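You operate a simulated robot arm through the tools that you are given. There is no shell and no other tool. Be economical: measure what you need, move in short steps, check, and stop when the job is done.

Carry out the task below with a simulated robot arm. There is one attempt and no reset: what you move stays moved.

Task
Put the black valve seat and the cloth brush on the carry tray.
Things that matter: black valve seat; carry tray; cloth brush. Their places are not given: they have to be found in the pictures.

It is judged by the outcome, as a careful person would: the job done as asked, and still so three seconds after it is handed in. It fails if anything else is knocked over, pushed out of place, dropped, spilled or broken.

Robot
A 7-joint arm with a two-finger parallel gripper, fixed in place. Base frame: the origin is at the foot of the arm, x ahead of it, y to its left, z up; the work surface is at about z = 0. Readings come in m, rad, newtons and seconds.
With the tool pointing down near the work surface it reaches from about 0.22 to 0.58 m from the base axis. Its first joint turns from -1.152 to 1.152 rad. Payload 2.5 kg.
Tool frame: the origin (TCP) lies between the finger pads and is the grasp point; the fingertips stand 0.023 m ahead of it; z points along the fingers, y is the line along which they close. Largest opening 0.094 m; finger width 0.038, thickness 0.01; the body of the gripper, 0.054 by 0.096 m, starts 0.039 m behind the TCP.
Orientation is told as [roll, pitch, yaw] about the base's x, y, z axes, in that order, counted from this pose: with the fingers straight down and closing along the base's y, the tool's x points along the base's -x, its y along +y and its z along -z.

Tools
- The arm moves only by the tool jog_arm. Its argument "deltas" is text: rows parted by semicolons, each of 7 numbers parted by spaces: the shift along the tool's x, y, z in m, then the turn, a rotation vector about the tool's x, y, z in rad, then the gripper command, from -1 (fully open) to 1 (shut), values between in proportion. In form: dx dy dz ax ay az jaw; .... A call has 1 to 8 rows; each row is the pose to reach, as a shift and turn from the pose commanded when the call began, along the tool's axes at that moment. Rows are played at 5 a second. More than 0.05 m and 0.15 rad between two rows, or a gripper value outside its range, and nothing of the call is played. A pose out of reach is approached as far as the arm can. The call stops where the force on the tool passes 40 N (or 10 N more than at its start, if that is more) or the arm is blocked; 0.2 s more then pass. The fingers move at their own pace (about 0.108 m/s each) and stop on an object; they squeeze with about 42 N. The grip force told is the motor's: it shows also when the fingers shut on nothing. Time passes only in rows, and 0.2 s behind the last, so rows that repeat a pose let the fingers close. The reply holds the time, the measured pose of the TCP, the force on the tool along the base axes, the opening and the grip force, in the units named above and with some noise.
- Cameras (640 x 400 px; columns grow to the right, rows downward): "scene" is fixed at [0.1035, -0.4002, 0.5415]; the picture's right is [0.92, -0.38, 0.00], its down [-0.22, -0.54, -0.81] and it looks along [0.31, 0.75, -0.59] (base axes); focal length 321 px, centre (320, 200). "wrist" rides on the gripper at [-0.039, 0, -0.044] in the tool frame; the picture's right is [0.00, -1.00, 0.00], its down [0.97, 0.00, -0.24] and it looks along [0.24, 0.00, 0.97] (tool axes); focal length 218 px, centre (320, 200).
- camera(camera): a new picture of that camera. The clock stands still meanwhile.
- pixel_to_xyz(camera, pixels): for up to 12 pixels [column, row] of the newest picture of that camera ("zoom" is the newest enlarged one), the place [x, y, z] in the base frame of the surface seen there, good to about 0.003 m. The clock stands still meanwhile.
- zoom(camera, box): a new picture of the part [left, top, right, bottom] of that camera's present view, enlarged. The clock stands still meanwhile.
- sign_off(): hands the job in; it is judged then, once.

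Keep the steps short. Do not move on a guess: measure, check each grasp and each placing, and mend mistakes. In all there are 60 turns and 22 pictures (those below and enlarged ones count). Leave the gripper open and the arm clear of the work at the hand-in unless told otherwise, and finish with a single line.

The tools are called as name(argument=value, ...) on one line, values as JSON. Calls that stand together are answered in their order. jog_arm: Moves the arm, as the interface text tells. Its arguments: {"type":"object","properties":{"deltas":{"type":"string"}},"required":["deltas"]} The other tools are called the same way: camera (camera) takes a picture; pixel_to_xyz (camera, pixels) gives the place of the surface under pixels of a picture; zoom (camera, box) takes an enlarged picture of a part of a camera's view; sign_off () hands the job in.

At the start:

```text
t: 0.0
ee_pos: [0.345, 0.0675, 0.2632]
ee_rot: [0.001, 0.0, 0.0]
ft_force: [0.3, -0.2, -0.6]
finger_gap: 0.0943
gripper_force: 0.1
```

scene: 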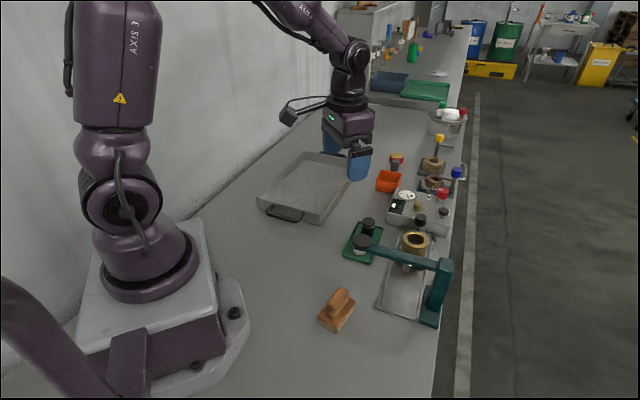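
wrist: 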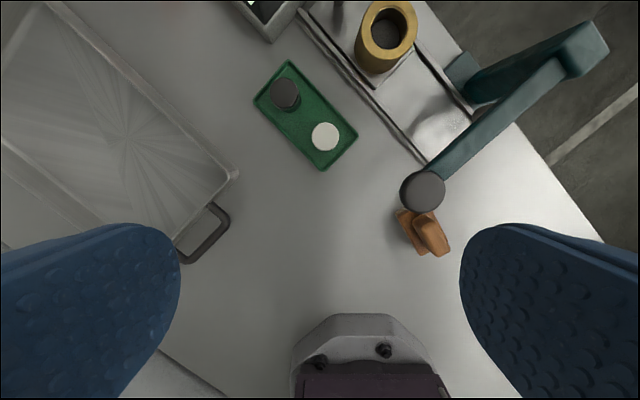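

I see a grey tray with a handle at about (305,187), a green dish with a black and a white piece at (365,240), and a brown brush-like block at (337,310). I'll enlarge the work area to tell them apart.

zoom(camera="scene", box=[300, 140, 480, 340])

pixel_to_xyz(camera="wrist", pixels=[[285, 92], [325, 135], [300, 110], [423, 190], [430, 232], [405, 225], [440, 250], [120, 130], [235, 172], [200, 235], [170, 230], [385, 35]])

zoom(camera="wrist", box=[230, 40, 470, 270])

```text
2.00 times, centred on (390, 240) of scene
```

zoom: 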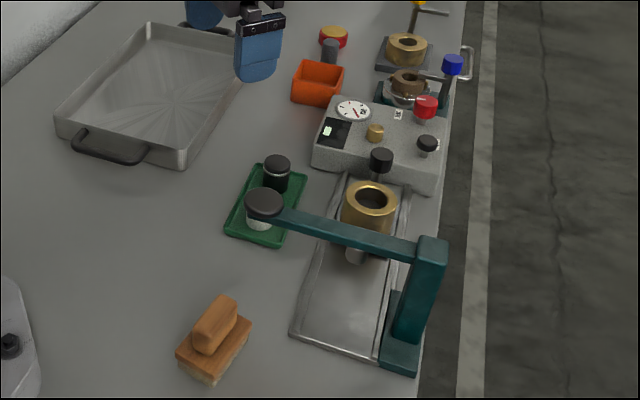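

```text
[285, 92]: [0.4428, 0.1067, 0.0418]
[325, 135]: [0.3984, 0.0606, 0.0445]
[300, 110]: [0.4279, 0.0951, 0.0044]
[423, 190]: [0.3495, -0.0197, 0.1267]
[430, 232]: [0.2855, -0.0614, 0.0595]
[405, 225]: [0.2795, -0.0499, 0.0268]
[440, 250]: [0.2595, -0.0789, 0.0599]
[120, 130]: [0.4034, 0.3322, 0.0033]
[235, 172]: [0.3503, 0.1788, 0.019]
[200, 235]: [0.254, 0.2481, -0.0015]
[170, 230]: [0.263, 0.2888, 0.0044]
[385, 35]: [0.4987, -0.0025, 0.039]
```

```text
1.74 times, centred on (350, 155) of wrist
```

zoom: 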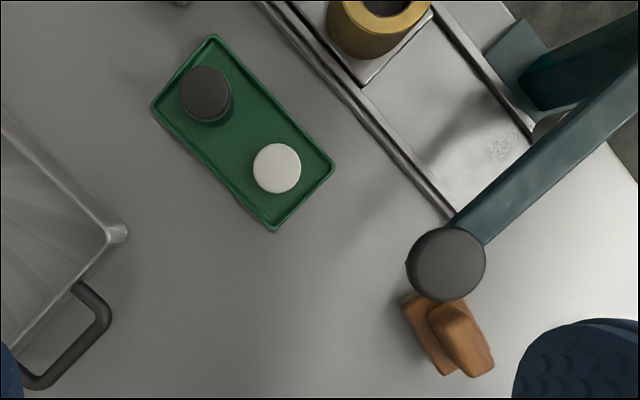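

The black piece is at about (0.443, 0.107) with its top at z 0.042, and the white one, to be left alone, is at (0.398, 0.061). A press head overhangs at (0.35, -0.02, 0.127), close to the brush at (0.27, -0.07). Next I enlarge the brush and the gripper to check clearances.

zoom(camera="scene", box=[260, 20, 400, 200])

zoom(camera="scene", box=[300, 260, 396, 340])

```text
2.22 times, centred on (330, 110) of scene
```

zoom: 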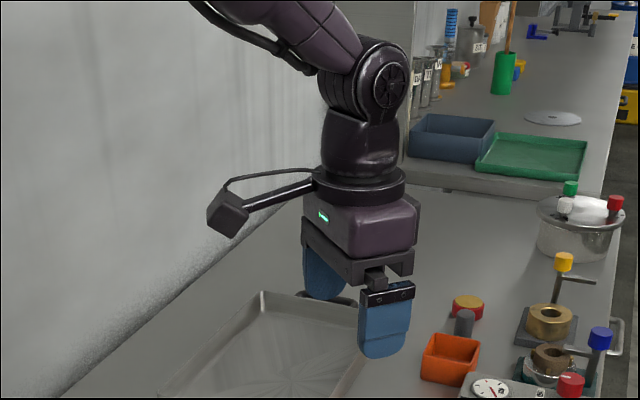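

```text
5.00 times, centred on (348, 300) of scene
```

zoom: 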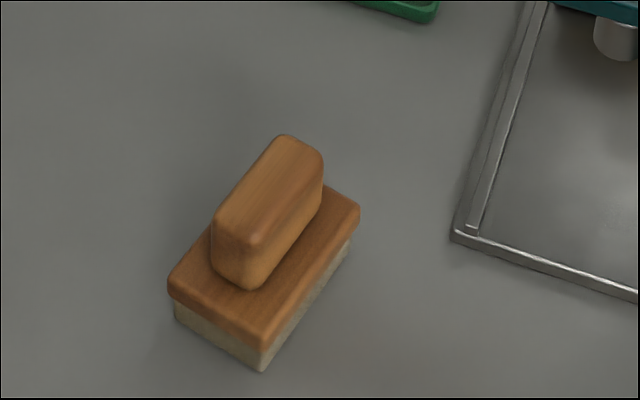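

The gripper carries a side boom with a box, at (228,212) in the first enlargement. I measure the boom, the brush and the press head.

pixel_to_xyz(camera="zoom", pixels=[[285, 140], [315, 155], [225, 205], [255, 240], [235, 265], [330, 195], [355, 210], [175, 280], [265, 335], [262, 368], [178, 320], [460, 235]])

pixel_to_xyz(camera="scene", pixels=[[290, 115], [284, 118], [305, 105], [325, 98], [362, 240], [362, 249], [445, 265], [420, 257], [400, 253], [368, 222], [385, 160], [355, 180]])

pixel_to_xyz(camera="scene", pixels=[[301, 152], [260, 197], [258, 205], [320, 210], [318, 222], [350, 178], [300, 185], [325, 165], [280, 195], [305, 205], [285, 214], [340, 175]])

```text
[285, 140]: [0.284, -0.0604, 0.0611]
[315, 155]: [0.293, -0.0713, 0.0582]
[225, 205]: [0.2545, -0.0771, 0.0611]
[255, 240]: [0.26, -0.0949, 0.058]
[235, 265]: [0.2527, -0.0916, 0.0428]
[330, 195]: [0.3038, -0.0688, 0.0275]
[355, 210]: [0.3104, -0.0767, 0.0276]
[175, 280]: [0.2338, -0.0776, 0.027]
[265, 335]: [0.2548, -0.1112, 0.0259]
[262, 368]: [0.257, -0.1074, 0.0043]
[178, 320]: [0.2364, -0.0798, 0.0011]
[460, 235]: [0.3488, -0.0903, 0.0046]
```

```text
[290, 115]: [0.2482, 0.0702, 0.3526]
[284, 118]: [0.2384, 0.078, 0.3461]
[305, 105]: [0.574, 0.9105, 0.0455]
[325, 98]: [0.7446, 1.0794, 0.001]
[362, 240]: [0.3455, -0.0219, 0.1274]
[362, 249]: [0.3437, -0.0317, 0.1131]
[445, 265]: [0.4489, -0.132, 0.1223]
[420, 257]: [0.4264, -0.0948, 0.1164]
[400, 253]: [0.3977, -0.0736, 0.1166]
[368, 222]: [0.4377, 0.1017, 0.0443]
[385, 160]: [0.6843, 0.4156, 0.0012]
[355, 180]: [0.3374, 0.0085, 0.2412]
```

```text
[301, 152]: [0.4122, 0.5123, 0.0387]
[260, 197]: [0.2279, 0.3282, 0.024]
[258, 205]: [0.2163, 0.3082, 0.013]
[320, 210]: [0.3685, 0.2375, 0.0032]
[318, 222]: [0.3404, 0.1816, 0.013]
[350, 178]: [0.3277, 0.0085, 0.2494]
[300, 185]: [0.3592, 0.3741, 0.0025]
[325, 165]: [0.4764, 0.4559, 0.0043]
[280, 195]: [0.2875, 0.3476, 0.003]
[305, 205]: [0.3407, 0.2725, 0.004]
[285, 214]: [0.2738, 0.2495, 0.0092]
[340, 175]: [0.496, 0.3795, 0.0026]
```

Brush handle: centre about (0.273, -0.076), long axis about +32°, z 0.028–0.060. The tray floor spans roughly (0.23,0.33), (0.41,0.51), (0.34,0.18) and (0.54,0.37), at z 0.003. The boom box sits about 0.11 m out on tool +x, so I take the seat at yaw 0.4, which keeps it off the press head. First move is to above the seat at z 0.20.

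jog_arm(deltas="-0.025 0.01 0.015 0 0 -0.1 -1; -0.05 0.02 0.03 0 0 -0.2 -1; -0.075 0.03 0.045 0 0 -0.3 -1; -0.098 0.0395 0.063 0 0 -0.4 -1; -0.098 0.0395 0.063 0 0 -0.4 -1")

camera(camera="wrist")

```text
t: 1.2
ee_pos: [0.4433, 0.1087, 0.2018]
ee_rot: [-0.001, -0.001, 0.405]
ft_force: [0.1, -0.4, -0.1]
finger_gap: 0.0941
gripper_force: 0.1
```

```text
15 pictures are left
```

wrist: 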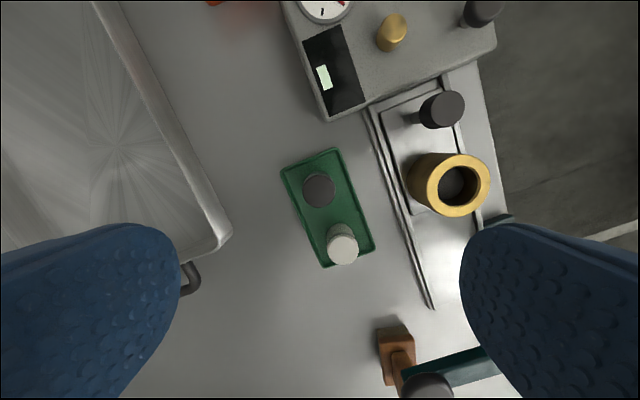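

The black seat shows at (319,190), well between the fingers. I measure its top and edges, the white piece and the dish rim.

pixel_to_xyz(camera="wrist", pixels=[[319, 190], [308, 190], [331, 190], [319, 178], [319, 201], [343, 252], [283, 172], [337, 150], [296, 200], [345, 185], [373, 248], [428, 385]])

```text
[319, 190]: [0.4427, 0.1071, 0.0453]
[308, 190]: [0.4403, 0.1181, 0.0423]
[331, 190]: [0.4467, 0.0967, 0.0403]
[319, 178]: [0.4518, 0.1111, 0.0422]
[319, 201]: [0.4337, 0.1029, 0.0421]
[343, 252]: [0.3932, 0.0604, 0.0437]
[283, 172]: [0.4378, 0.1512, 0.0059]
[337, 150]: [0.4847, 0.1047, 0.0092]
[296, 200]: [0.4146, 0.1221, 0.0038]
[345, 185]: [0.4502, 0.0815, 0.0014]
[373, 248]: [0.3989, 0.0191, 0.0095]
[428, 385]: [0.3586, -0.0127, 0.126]
```

Seat centre is (0.4427, 0.107), top z 0.042, and the dish rim is at about 0.009. I go straight down to z 0.037, with the tips at about 0.014, above the rim, and don't close yet.

jog_arm(deltas="0.001 -0.001 0.045 0 0 0 -1; 0.001 -0.001 0.085 0 0 0 -1; 0.001 -0.001 0.115 0 0 0 -1; 0.001 -0.001 0.14 0 0 0 -1; 0.001 -0.001 0.155 0 0 0 -1; 0.001 -0.001 0.165 0 0 0 -1; 0.001 -0.001 0.165 0 0 0 -1")

camera(camera="scene")

```text
t: 2.8
ee_pos: [0.4422, 0.1056, 0.0353]
ee_rot: [0.0, 0.0, 0.402]
ft_force: [0.5, -0.1, 0.1]
finger_gap: 0.094
gripper_force: 0.0
```

```text
14 pictures are left
```

scene: 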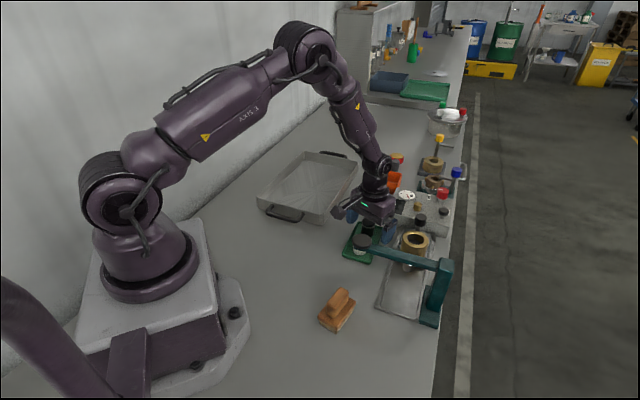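

No contact, and the dish has not moved. I close on the seat and hold.

jog_arm(deltas="0 0 0 0 0 0 0; 0 0 0 0 0 0 1; 0 0 0 0 0 0 1; 0 0 0 0 0 0 1")

```text
t: 3.8
ee_pos: [0.441, 0.1047, 0.0346]
ee_rot: [0.0, -0.002, 0.402]
ft_force: [0.1, -0.4, 0.4]
finger_gap: 0.0301
gripper_force: 41.8
```

The fingers stopped at 0.030 m with 42 N, which fits the seat. I lift straight up 0.13 m.

jog_arm(deltas="0 0 -0.015 0 0 0 1; 0 0 -0.05 0 0 0 1; 0 0 -0.09 0 0 0 1; 0 0 -0.13 0 0 0 1; 0 0 -0.13 0 0 0 1")

camera(camera="wrist")

```text
t: 5.0
ee_pos: [0.4409, 0.1057, 0.1644]
ee_rot: [0.0, 0.001, 0.401]
ft_force: [0.8, -0.2, -0.1]
finger_gap: 0.0303
gripper_force: 41.7
```

```text
13 pictures are left
```

wrist: 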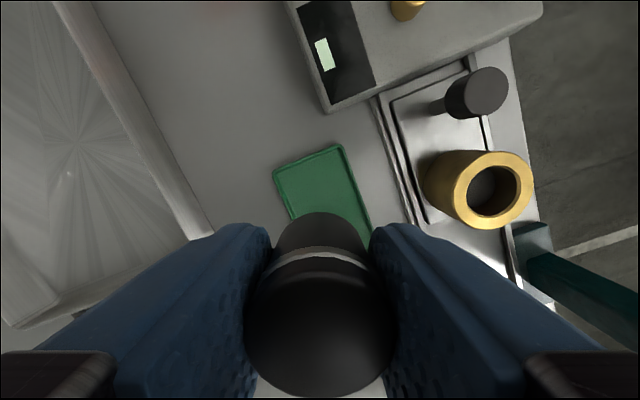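

The seat is in the grip and the dish stayed put. I carry it level to above (0.41, 0.345) in the tray.

jog_arm(deltas="-0.008 0.03 0 0 0 0 1; -0.02 0.07 0 0 0 0 1; -0.031 0.11 0 0 0 0 1; -0.042 0.15 0 0 0 0 1; -0.054 0.192 0 0 0 0 1; -0.062 0.222 0 0 0 0 1; -0.065 0.232 0 0 0 0 1; -0.065 0.232 0 0 0 0 1")

camera(camera="wrist")

camera(camera="scene")

```text
t: 6.8
ee_pos: [0.411, 0.3437, 0.1636]
ee_rot: [0.001, 0.0, 0.401]
ft_force: [-0.5, -0.1, -0.6]
finger_gap: 0.0302
gripper_force: 41.7
```

```text
12 pictures are left
```

wrist: 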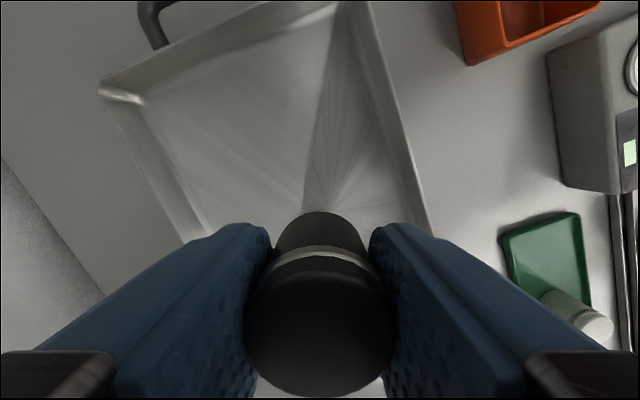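

```text
11 pictures are left
```

scene: 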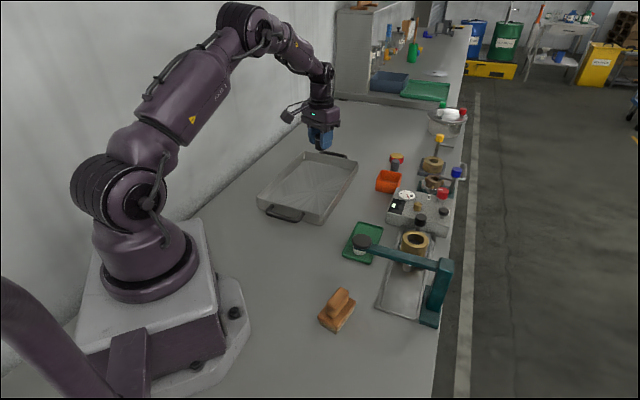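

It is over the tray with clear margins. I lower it to just above the floor, to z about 0.042.

jog_arm(deltas="0 0 0.03 0 0 0 1; 0 0 0.065 0 0 0 1; 0 0 0.095 0 0 0 1; 0 0 0.113 0 0 0 1; 0 0 0.121 0 0 0 1; 0 0 0.121 0 0 0 1")

jog_arm(deltas="0 0 0.003 0 0 0 1; 0 0 0.005 0 0 0 1; 0 0 0.006 0 0 0 1; 0 0 0.006 0 0 0 1")

```text
t: 8.2
ee_pos: [0.4123, 0.3454, 0.0436]
ee_rot: [0.0, 0.0, 0.4]
ft_force: [0.3, 0.1, 0.0]
finger_gap: 0.0302
gripper_force: 42.0
```

```text
t: 9.2
ee_pos: [0.4106, 0.3439, 0.0381]
ee_rot: [0.0, -0.001, 0.403]
ft_force: [0.5, 1.4, 0.3]
finger_gap: 0.0303
gripper_force: 42.0
```

No contact force yet at z 0.038. I go down a millimetre at a time.

jog_arm(deltas="0 0 0.001 0 0 0 1; 0 0 0.002 0 0 0 1; 0 0 0.003 0 0 0 1; 0 0 0.003 0 0 0 1")

```text
t: 10.2
ee_pos: [0.4116, 0.3464, 0.0355]
ee_rot: [-0.001, -0.001, 0.402]
ft_force: [-1.7, -1.5, 6.1]
finger_gap: 0.0299
gripper_force: 41.9
```

The force has risen to 6 N, so the seat touches the tray floor. I open, wait, and rise straight up.

jog_arm(deltas="0 0 0 0 0 0 0.2; 0 0 0 0 0 0 -0.3; 0 0 0 0 0 0 -0.3; 0 0 -0.02 0 0 0 -0.3; 0 0 -0.06 0 0 0 -0.3; 0 0 -0.1 0 0 0 -0.3; 0 0 -0.145 0 0 0 -1; 0 0 -0.145 0 0 0 -1")

camera(camera="wrist")

```text
t: 12.0
ee_pos: [0.4095, 0.3447, 0.1781]
ee_rot: [0.0, 0.0, 0.402]
ft_force: [-0.1, 1.1, 0.0]
finger_gap: 0.0939
gripper_force: 0.2
```

```text
10 pictures are left
```

wrist: 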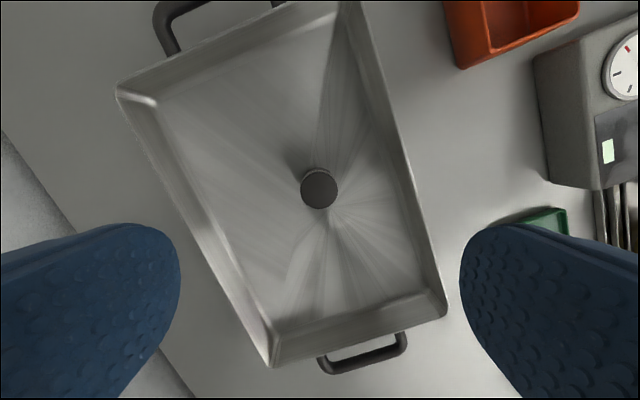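

The seat stands upright in the tray, released. I head to the brush in two stages, rising to z 0.24 to pass over the press.

jog_arm(deltas="0.01 -0.011 -0.02 0 0 0 -1; 0.035 -0.04 -0.04 0 0 0 -1; 0.062 -0.071 -0.055 0 0 0 -1; 0.09 -0.103 -0.06 0 0 0 -1; 0.118 -0.136 -0.06 0 0 0 -1; 0.145 -0.167 -0.06 0 0 0 -1; 0.172 -0.198 -0.06 0 0 -0.05 -1; 0.19 -0.219 -0.06 0 0 -0.1 -1")

```text
t: 13.8
ee_pos: [0.3242, 0.0693, 0.2385]
ee_rot: [-0.001, 0.001, 0.503]
ft_force: [-0.4, 0.3, -0.1]
finger_gap: 0.094
gripper_force: 0.2
```

I'm at (0.324, 0.069, 0.239). I continue to above the brush at (0.273, -0.076), yaw 0.56.

jog_arm(deltas="0.028 -0.025 0 0 0 -0.02 -1; 0.056 -0.05 0 0 0 -0.04 -1; 0.084 -0.075 0 0 0 -0.055 -1; 0.105 -0.094 0 0 0 -0.055 -1; 0.115 -0.1026 0 0 0 -0.055 -1; 0.115 -0.1026 0 0 0 -0.055 -1")

camera(camera="wrist")

```text
t: 15.2
ee_pos: [0.2717, -0.0775, 0.2383]
ee_rot: [0.0, 0.0, 0.555]
ft_force: [-0.4, 0.4, -1.2]
finger_gap: 0.0941
gripper_force: 0.0
```

```text
9 pictures are left
```

wrist: 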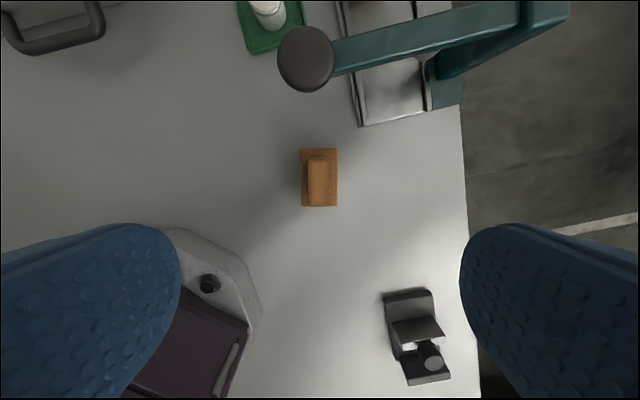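

The handle lines up with the fingers. There is also a clamp-like object at (415,335), so I measure it against the boom's path, along with the handle.

pixel_to_xyz(camera="wrist", pixels=[[319, 180], [319, 160], [319, 203], [311, 180], [327, 180], [302, 152], [337, 205], [433, 360], [415, 330], [405, 295], [305, 60], [305, 90]])

```text
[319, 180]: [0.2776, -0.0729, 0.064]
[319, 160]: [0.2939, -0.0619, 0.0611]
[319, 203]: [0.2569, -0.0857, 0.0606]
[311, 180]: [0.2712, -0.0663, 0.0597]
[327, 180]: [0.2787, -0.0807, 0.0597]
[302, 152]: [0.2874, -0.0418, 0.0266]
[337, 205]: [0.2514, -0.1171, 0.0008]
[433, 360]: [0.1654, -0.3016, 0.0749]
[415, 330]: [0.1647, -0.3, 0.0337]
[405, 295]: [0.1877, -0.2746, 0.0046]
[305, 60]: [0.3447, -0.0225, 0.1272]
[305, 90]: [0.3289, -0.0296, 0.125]
```

The clamp is far away, at y about -0.3. Handle centre is (0.275, -0.0735), top 0.061. The press head edge is 0.075 m off and the camera reaches about 0.05 m out, so it clears. I descend to z about 0.054.

jog_arm(deltas="0 0.0015 0.04 0 0 0 -1; 0 0.0015 0.08 0 0 0 -1; 0 0.0015 0.11 0 0 0 -1; 0 0.0015 0.14 0 0 0 -1; 0 0.0015 0.16 0 0 0 -1; 0 0.0015 0.175 0 0 0 -1; 0 0.0015 0.184 0 0 0 -1; 0 0.0015 0.184 0 0 0 -1")

zoom(camera="scene", box=[270, 190, 450, 350])

```text
t: 17.0
ee_pos: [0.2692, -0.075, 0.0534]
ee_rot: [0.0, 0.0, 0.556]
ft_force: [0.9, -0.1, 0.1]
finger_gap: 0.0939
gripper_force: 0.0
```

```text
2.50 times, centred on (360, 270) of scene
```

zoom: 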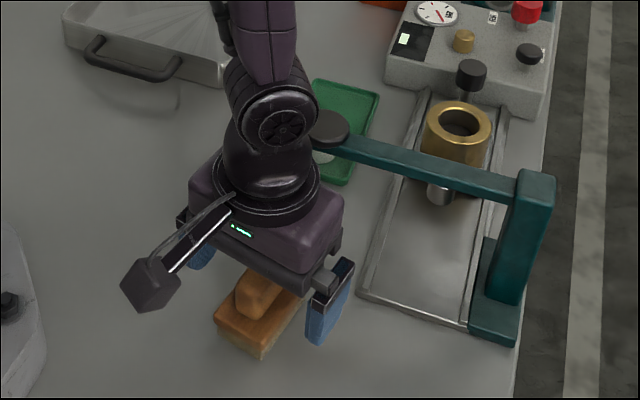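

The handle is between the fingers, there's no contact force, and the gripper is clear of the press head. I close.

jog_arm(deltas="0 0 0 0 0 0 0; 0 0 0 0 0 0 1; 0 0 0 0 0 0 1; 0 0 0 0 0 0 1; 0 0 0 0 0 0 1")

jog_arm(deltas="0 0 -0.015 0 0 0 1; 0 0 -0.05 0 0 0 1; 0 0 -0.09 0 0 0 1; 0 0 -0.13 0 0 0 1; 0 0 -0.17 0 0 0 1; 0 0 -0.17 0 0 0 1")

camera(camera="wrist")

```text
t: 18.2
ee_pos: [0.2693, -0.0743, 0.054]
ee_rot: [0.0, 0.001, 0.554]
ft_force: [-0.8, -0.2, 1.3]
finger_gap: 0.0212
gripper_force: 42.4
```

```text
t: 19.6
ee_pos: [0.2693, -0.0759, 0.2236]
ee_rot: [0.001, 0.0, 0.558]
ft_force: [0.3, -0.1, -0.5]
finger_gap: 0.0213
gripper_force: 41.6
```

```text
7 pictures are left
```

wrist: 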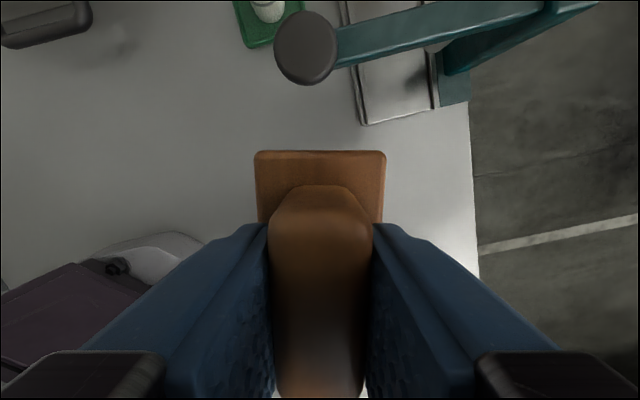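

The brush is held firmly (0.021 m) and level. I carry it towards (0.33, 0.30) in the tray, in two stages at this height.

jog_arm(deltas="-0.012 0.014 0 0 0 0 1; -0.036 0.041 0 0 0 0 1; -0.062 0.071 0 0 0 0 1; -0.09 0.103 0 0 0 0 1; -0.118 0.135 0 0 0 0 1; -0.144 0.165 0 0 0 0 1; -0.16 0.183 0 0 0 0 1")

jog_arm(deltas="-0.02 0.023 0 0 0 0 1; -0.045 0.052 0 0 0 0 1; -0.07 0.081 0 0 0 0 1; -0.085 0.098 0 0 0 0 1; -0.09 0.104 0 0 0 0 1; -0.09 0.104 0 0 0 0 1")

camera(camera="wrist")

```text
t: 21.2
ee_pos: [0.3081, 0.1666, 0.223]
ee_rot: [-0.001, -0.001, 0.557]
ft_force: [0.3, -0.3, -1.1]
finger_gap: 0.0212
gripper_force: 41.9
```

```text
t: 22.6
ee_pos: [0.3302, 0.303, 0.226]
ee_rot: [0.0, 0.0, 0.553]
ft_force: [0.7, 0.4, -0.2]
finger_gap: 0.021
gripper_force: 41.6
```

```text
6 pictures are left
```

wrist: 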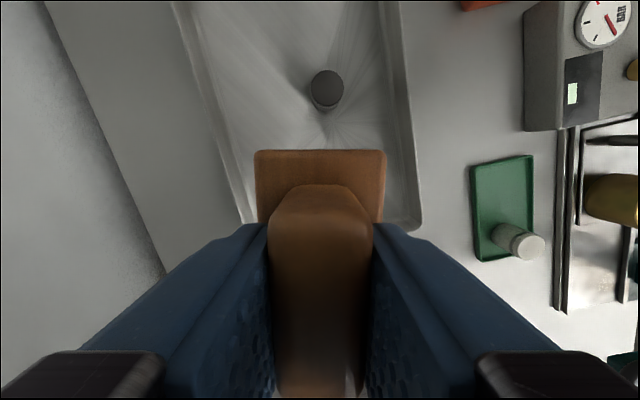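

I'm over (0.330, 0.303). The brush's trailing end is about 2 cm from the handle-side wall and its front about 4 cm from the seat, so I shift 6 mm forward and lower to z about 0.066.

jog_arm(deltas="-0.006 0 0.03 0 0 0 1; -0.006 0 0.07 0 0 0 1; -0.006 0 0.105 0 0 0 1; -0.006 0 0.13 0 0 0 1; -0.006 0 0.148 0 0 0 1; -0.006 0 0.157 0 0 0 1; -0.006 0 0.157 0 0 0 1")

jog_arm(deltas="0 0 0.003 0 0 0 1; 0 0 0.005 0 0 0 1; 0 0 0.006 0 0 0 1; 0 0 0.006 0 0 0 1")

camera(camera="scene")

```text
t: 24.2
ee_pos: [0.3355, 0.3052, 0.0677]
ee_rot: [0.0, 0.001, 0.556]
ft_force: [0.7, 0.7, -0.7]
finger_gap: 0.0213
gripper_force: 41.9
```

```text
t: 25.2
ee_pos: [0.3351, 0.3026, 0.0609]
ee_rot: [-0.001, 0.002, 0.557]
ft_force: [0.2, 0.3, -1.2]
finger_gap: 0.0211
gripper_force: 42.1
```

```text
5 pictures are left
```

scene: 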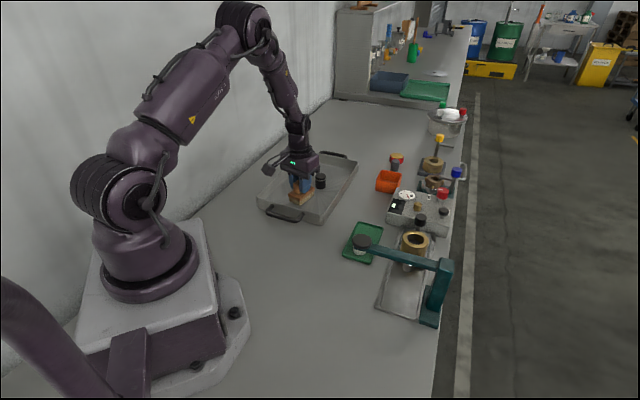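

The brush is inside the tray with no contact yet at z 0.061. I go down a millimetre at a time.

jog_arm(deltas="0 0 0.001 0 0 0 1; 0 0 0.002 0 0 0 1; 0 0 0.003 0 0 0 1; 0 0 0.004 0 0 0 1; 0 0 0.004 0 0 0 1")

```text
t: 26.4
ee_pos: [0.3357, 0.3046, 0.0581]
ee_rot: [-0.001, -0.001, 0.555]
ft_force: [-1.1, -0.1, -0.2]
finger_gap: 0.0214
gripper_force: 42.4
```

Still no clear contact at 0.058, so a little further.

jog_arm(deltas="0 0 0.001 0 0 0 1; 0 0 0.002 0 0 0 1; 0 0 0.002 0 0 0 1")

```text
t: 27.2
ee_pos: [0.336, 0.3041, 0.0573]
ee_rot: [0.0, -0.001, 0.555]
ft_force: [-6.4, -7.0, 26.1]
finger_gap: 0.0211
gripper_force: 41.8
```

That is firm contact (26 N), so the brush is on the floor. I ease up 1 mm, open, and rise.

jog_arm(deltas="0 0 -0.0015 0 0 0 1; 0 0 -0.0015 0 0 0 0.3; 0 0 -0.0015 0 0 0 -0.3; 0 0 -0.0015 0 0 0 -0.3; 0 0 -0.03 0 0 0 -0.3; 0 0 -0.07 0 0 0 -0.3; 0 0 -0.11 0 0 0 -0.3; 0 0 -0.15 0 0 0 -1")

jog_arm(deltas="0.01 -0.02 -0.01 0 0 0 -1; 0.03 -0.06 -0.03 0 0 0 -1; 0.05 -0.1 -0.03 0 0 0 -1; 0.06 -0.13 -0.03 0 0 0 -1; 0.06 -0.13 -0.03 0 0 0 -1")

camera(camera="scene")

zoom(camera="scene", box=[240, 130, 400, 270])

```text
t: 29.0
ee_pos: [0.3376, 0.3015, 0.207]
ee_rot: [0.0, 0.001, 0.556]
ft_force: [0.3, -0.2, -0.3]
finger_gap: 0.094
gripper_force: 0.1
```

```text
t: 30.2
ee_pos: [0.3543, 0.1608, 0.236]
ee_rot: [0.001, 0.001, 0.558]
ft_force: [-0.2, 0.8, 0.2]
finger_gap: 0.0938
gripper_force: 0.1
```

```text
4 pictures are left
```

scene: 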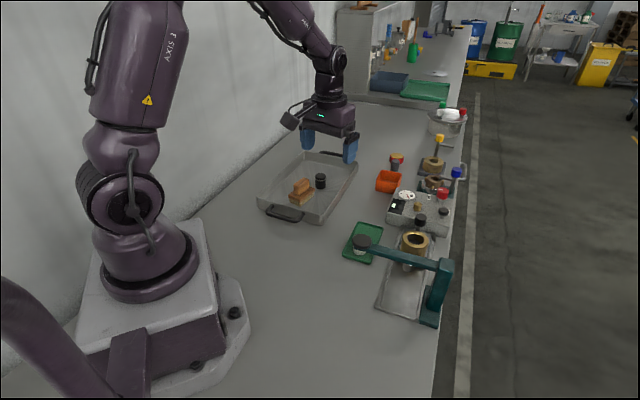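

```text
2.86 times, centred on (320, 200) of scene
```

zoom: 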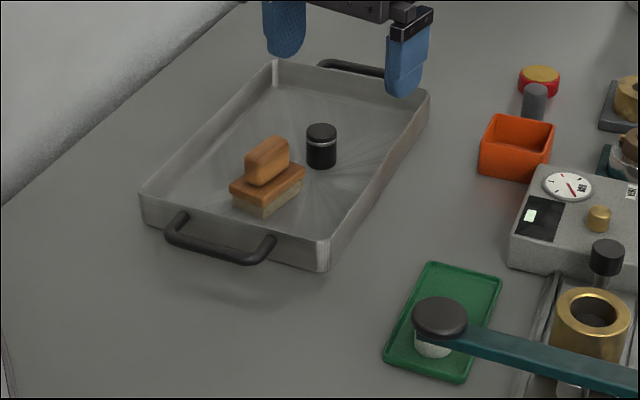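

Both the brush and the black seat stand upright in the tray. The white piece and everything else are where they were, and the gripper is open and clear, so I hand in.

sign_off()

```text
The job is handed in.
```

The black valve seat and the cloth brush are on the carry tray, both upright; nothing else was disturbed, and the job is handed in.
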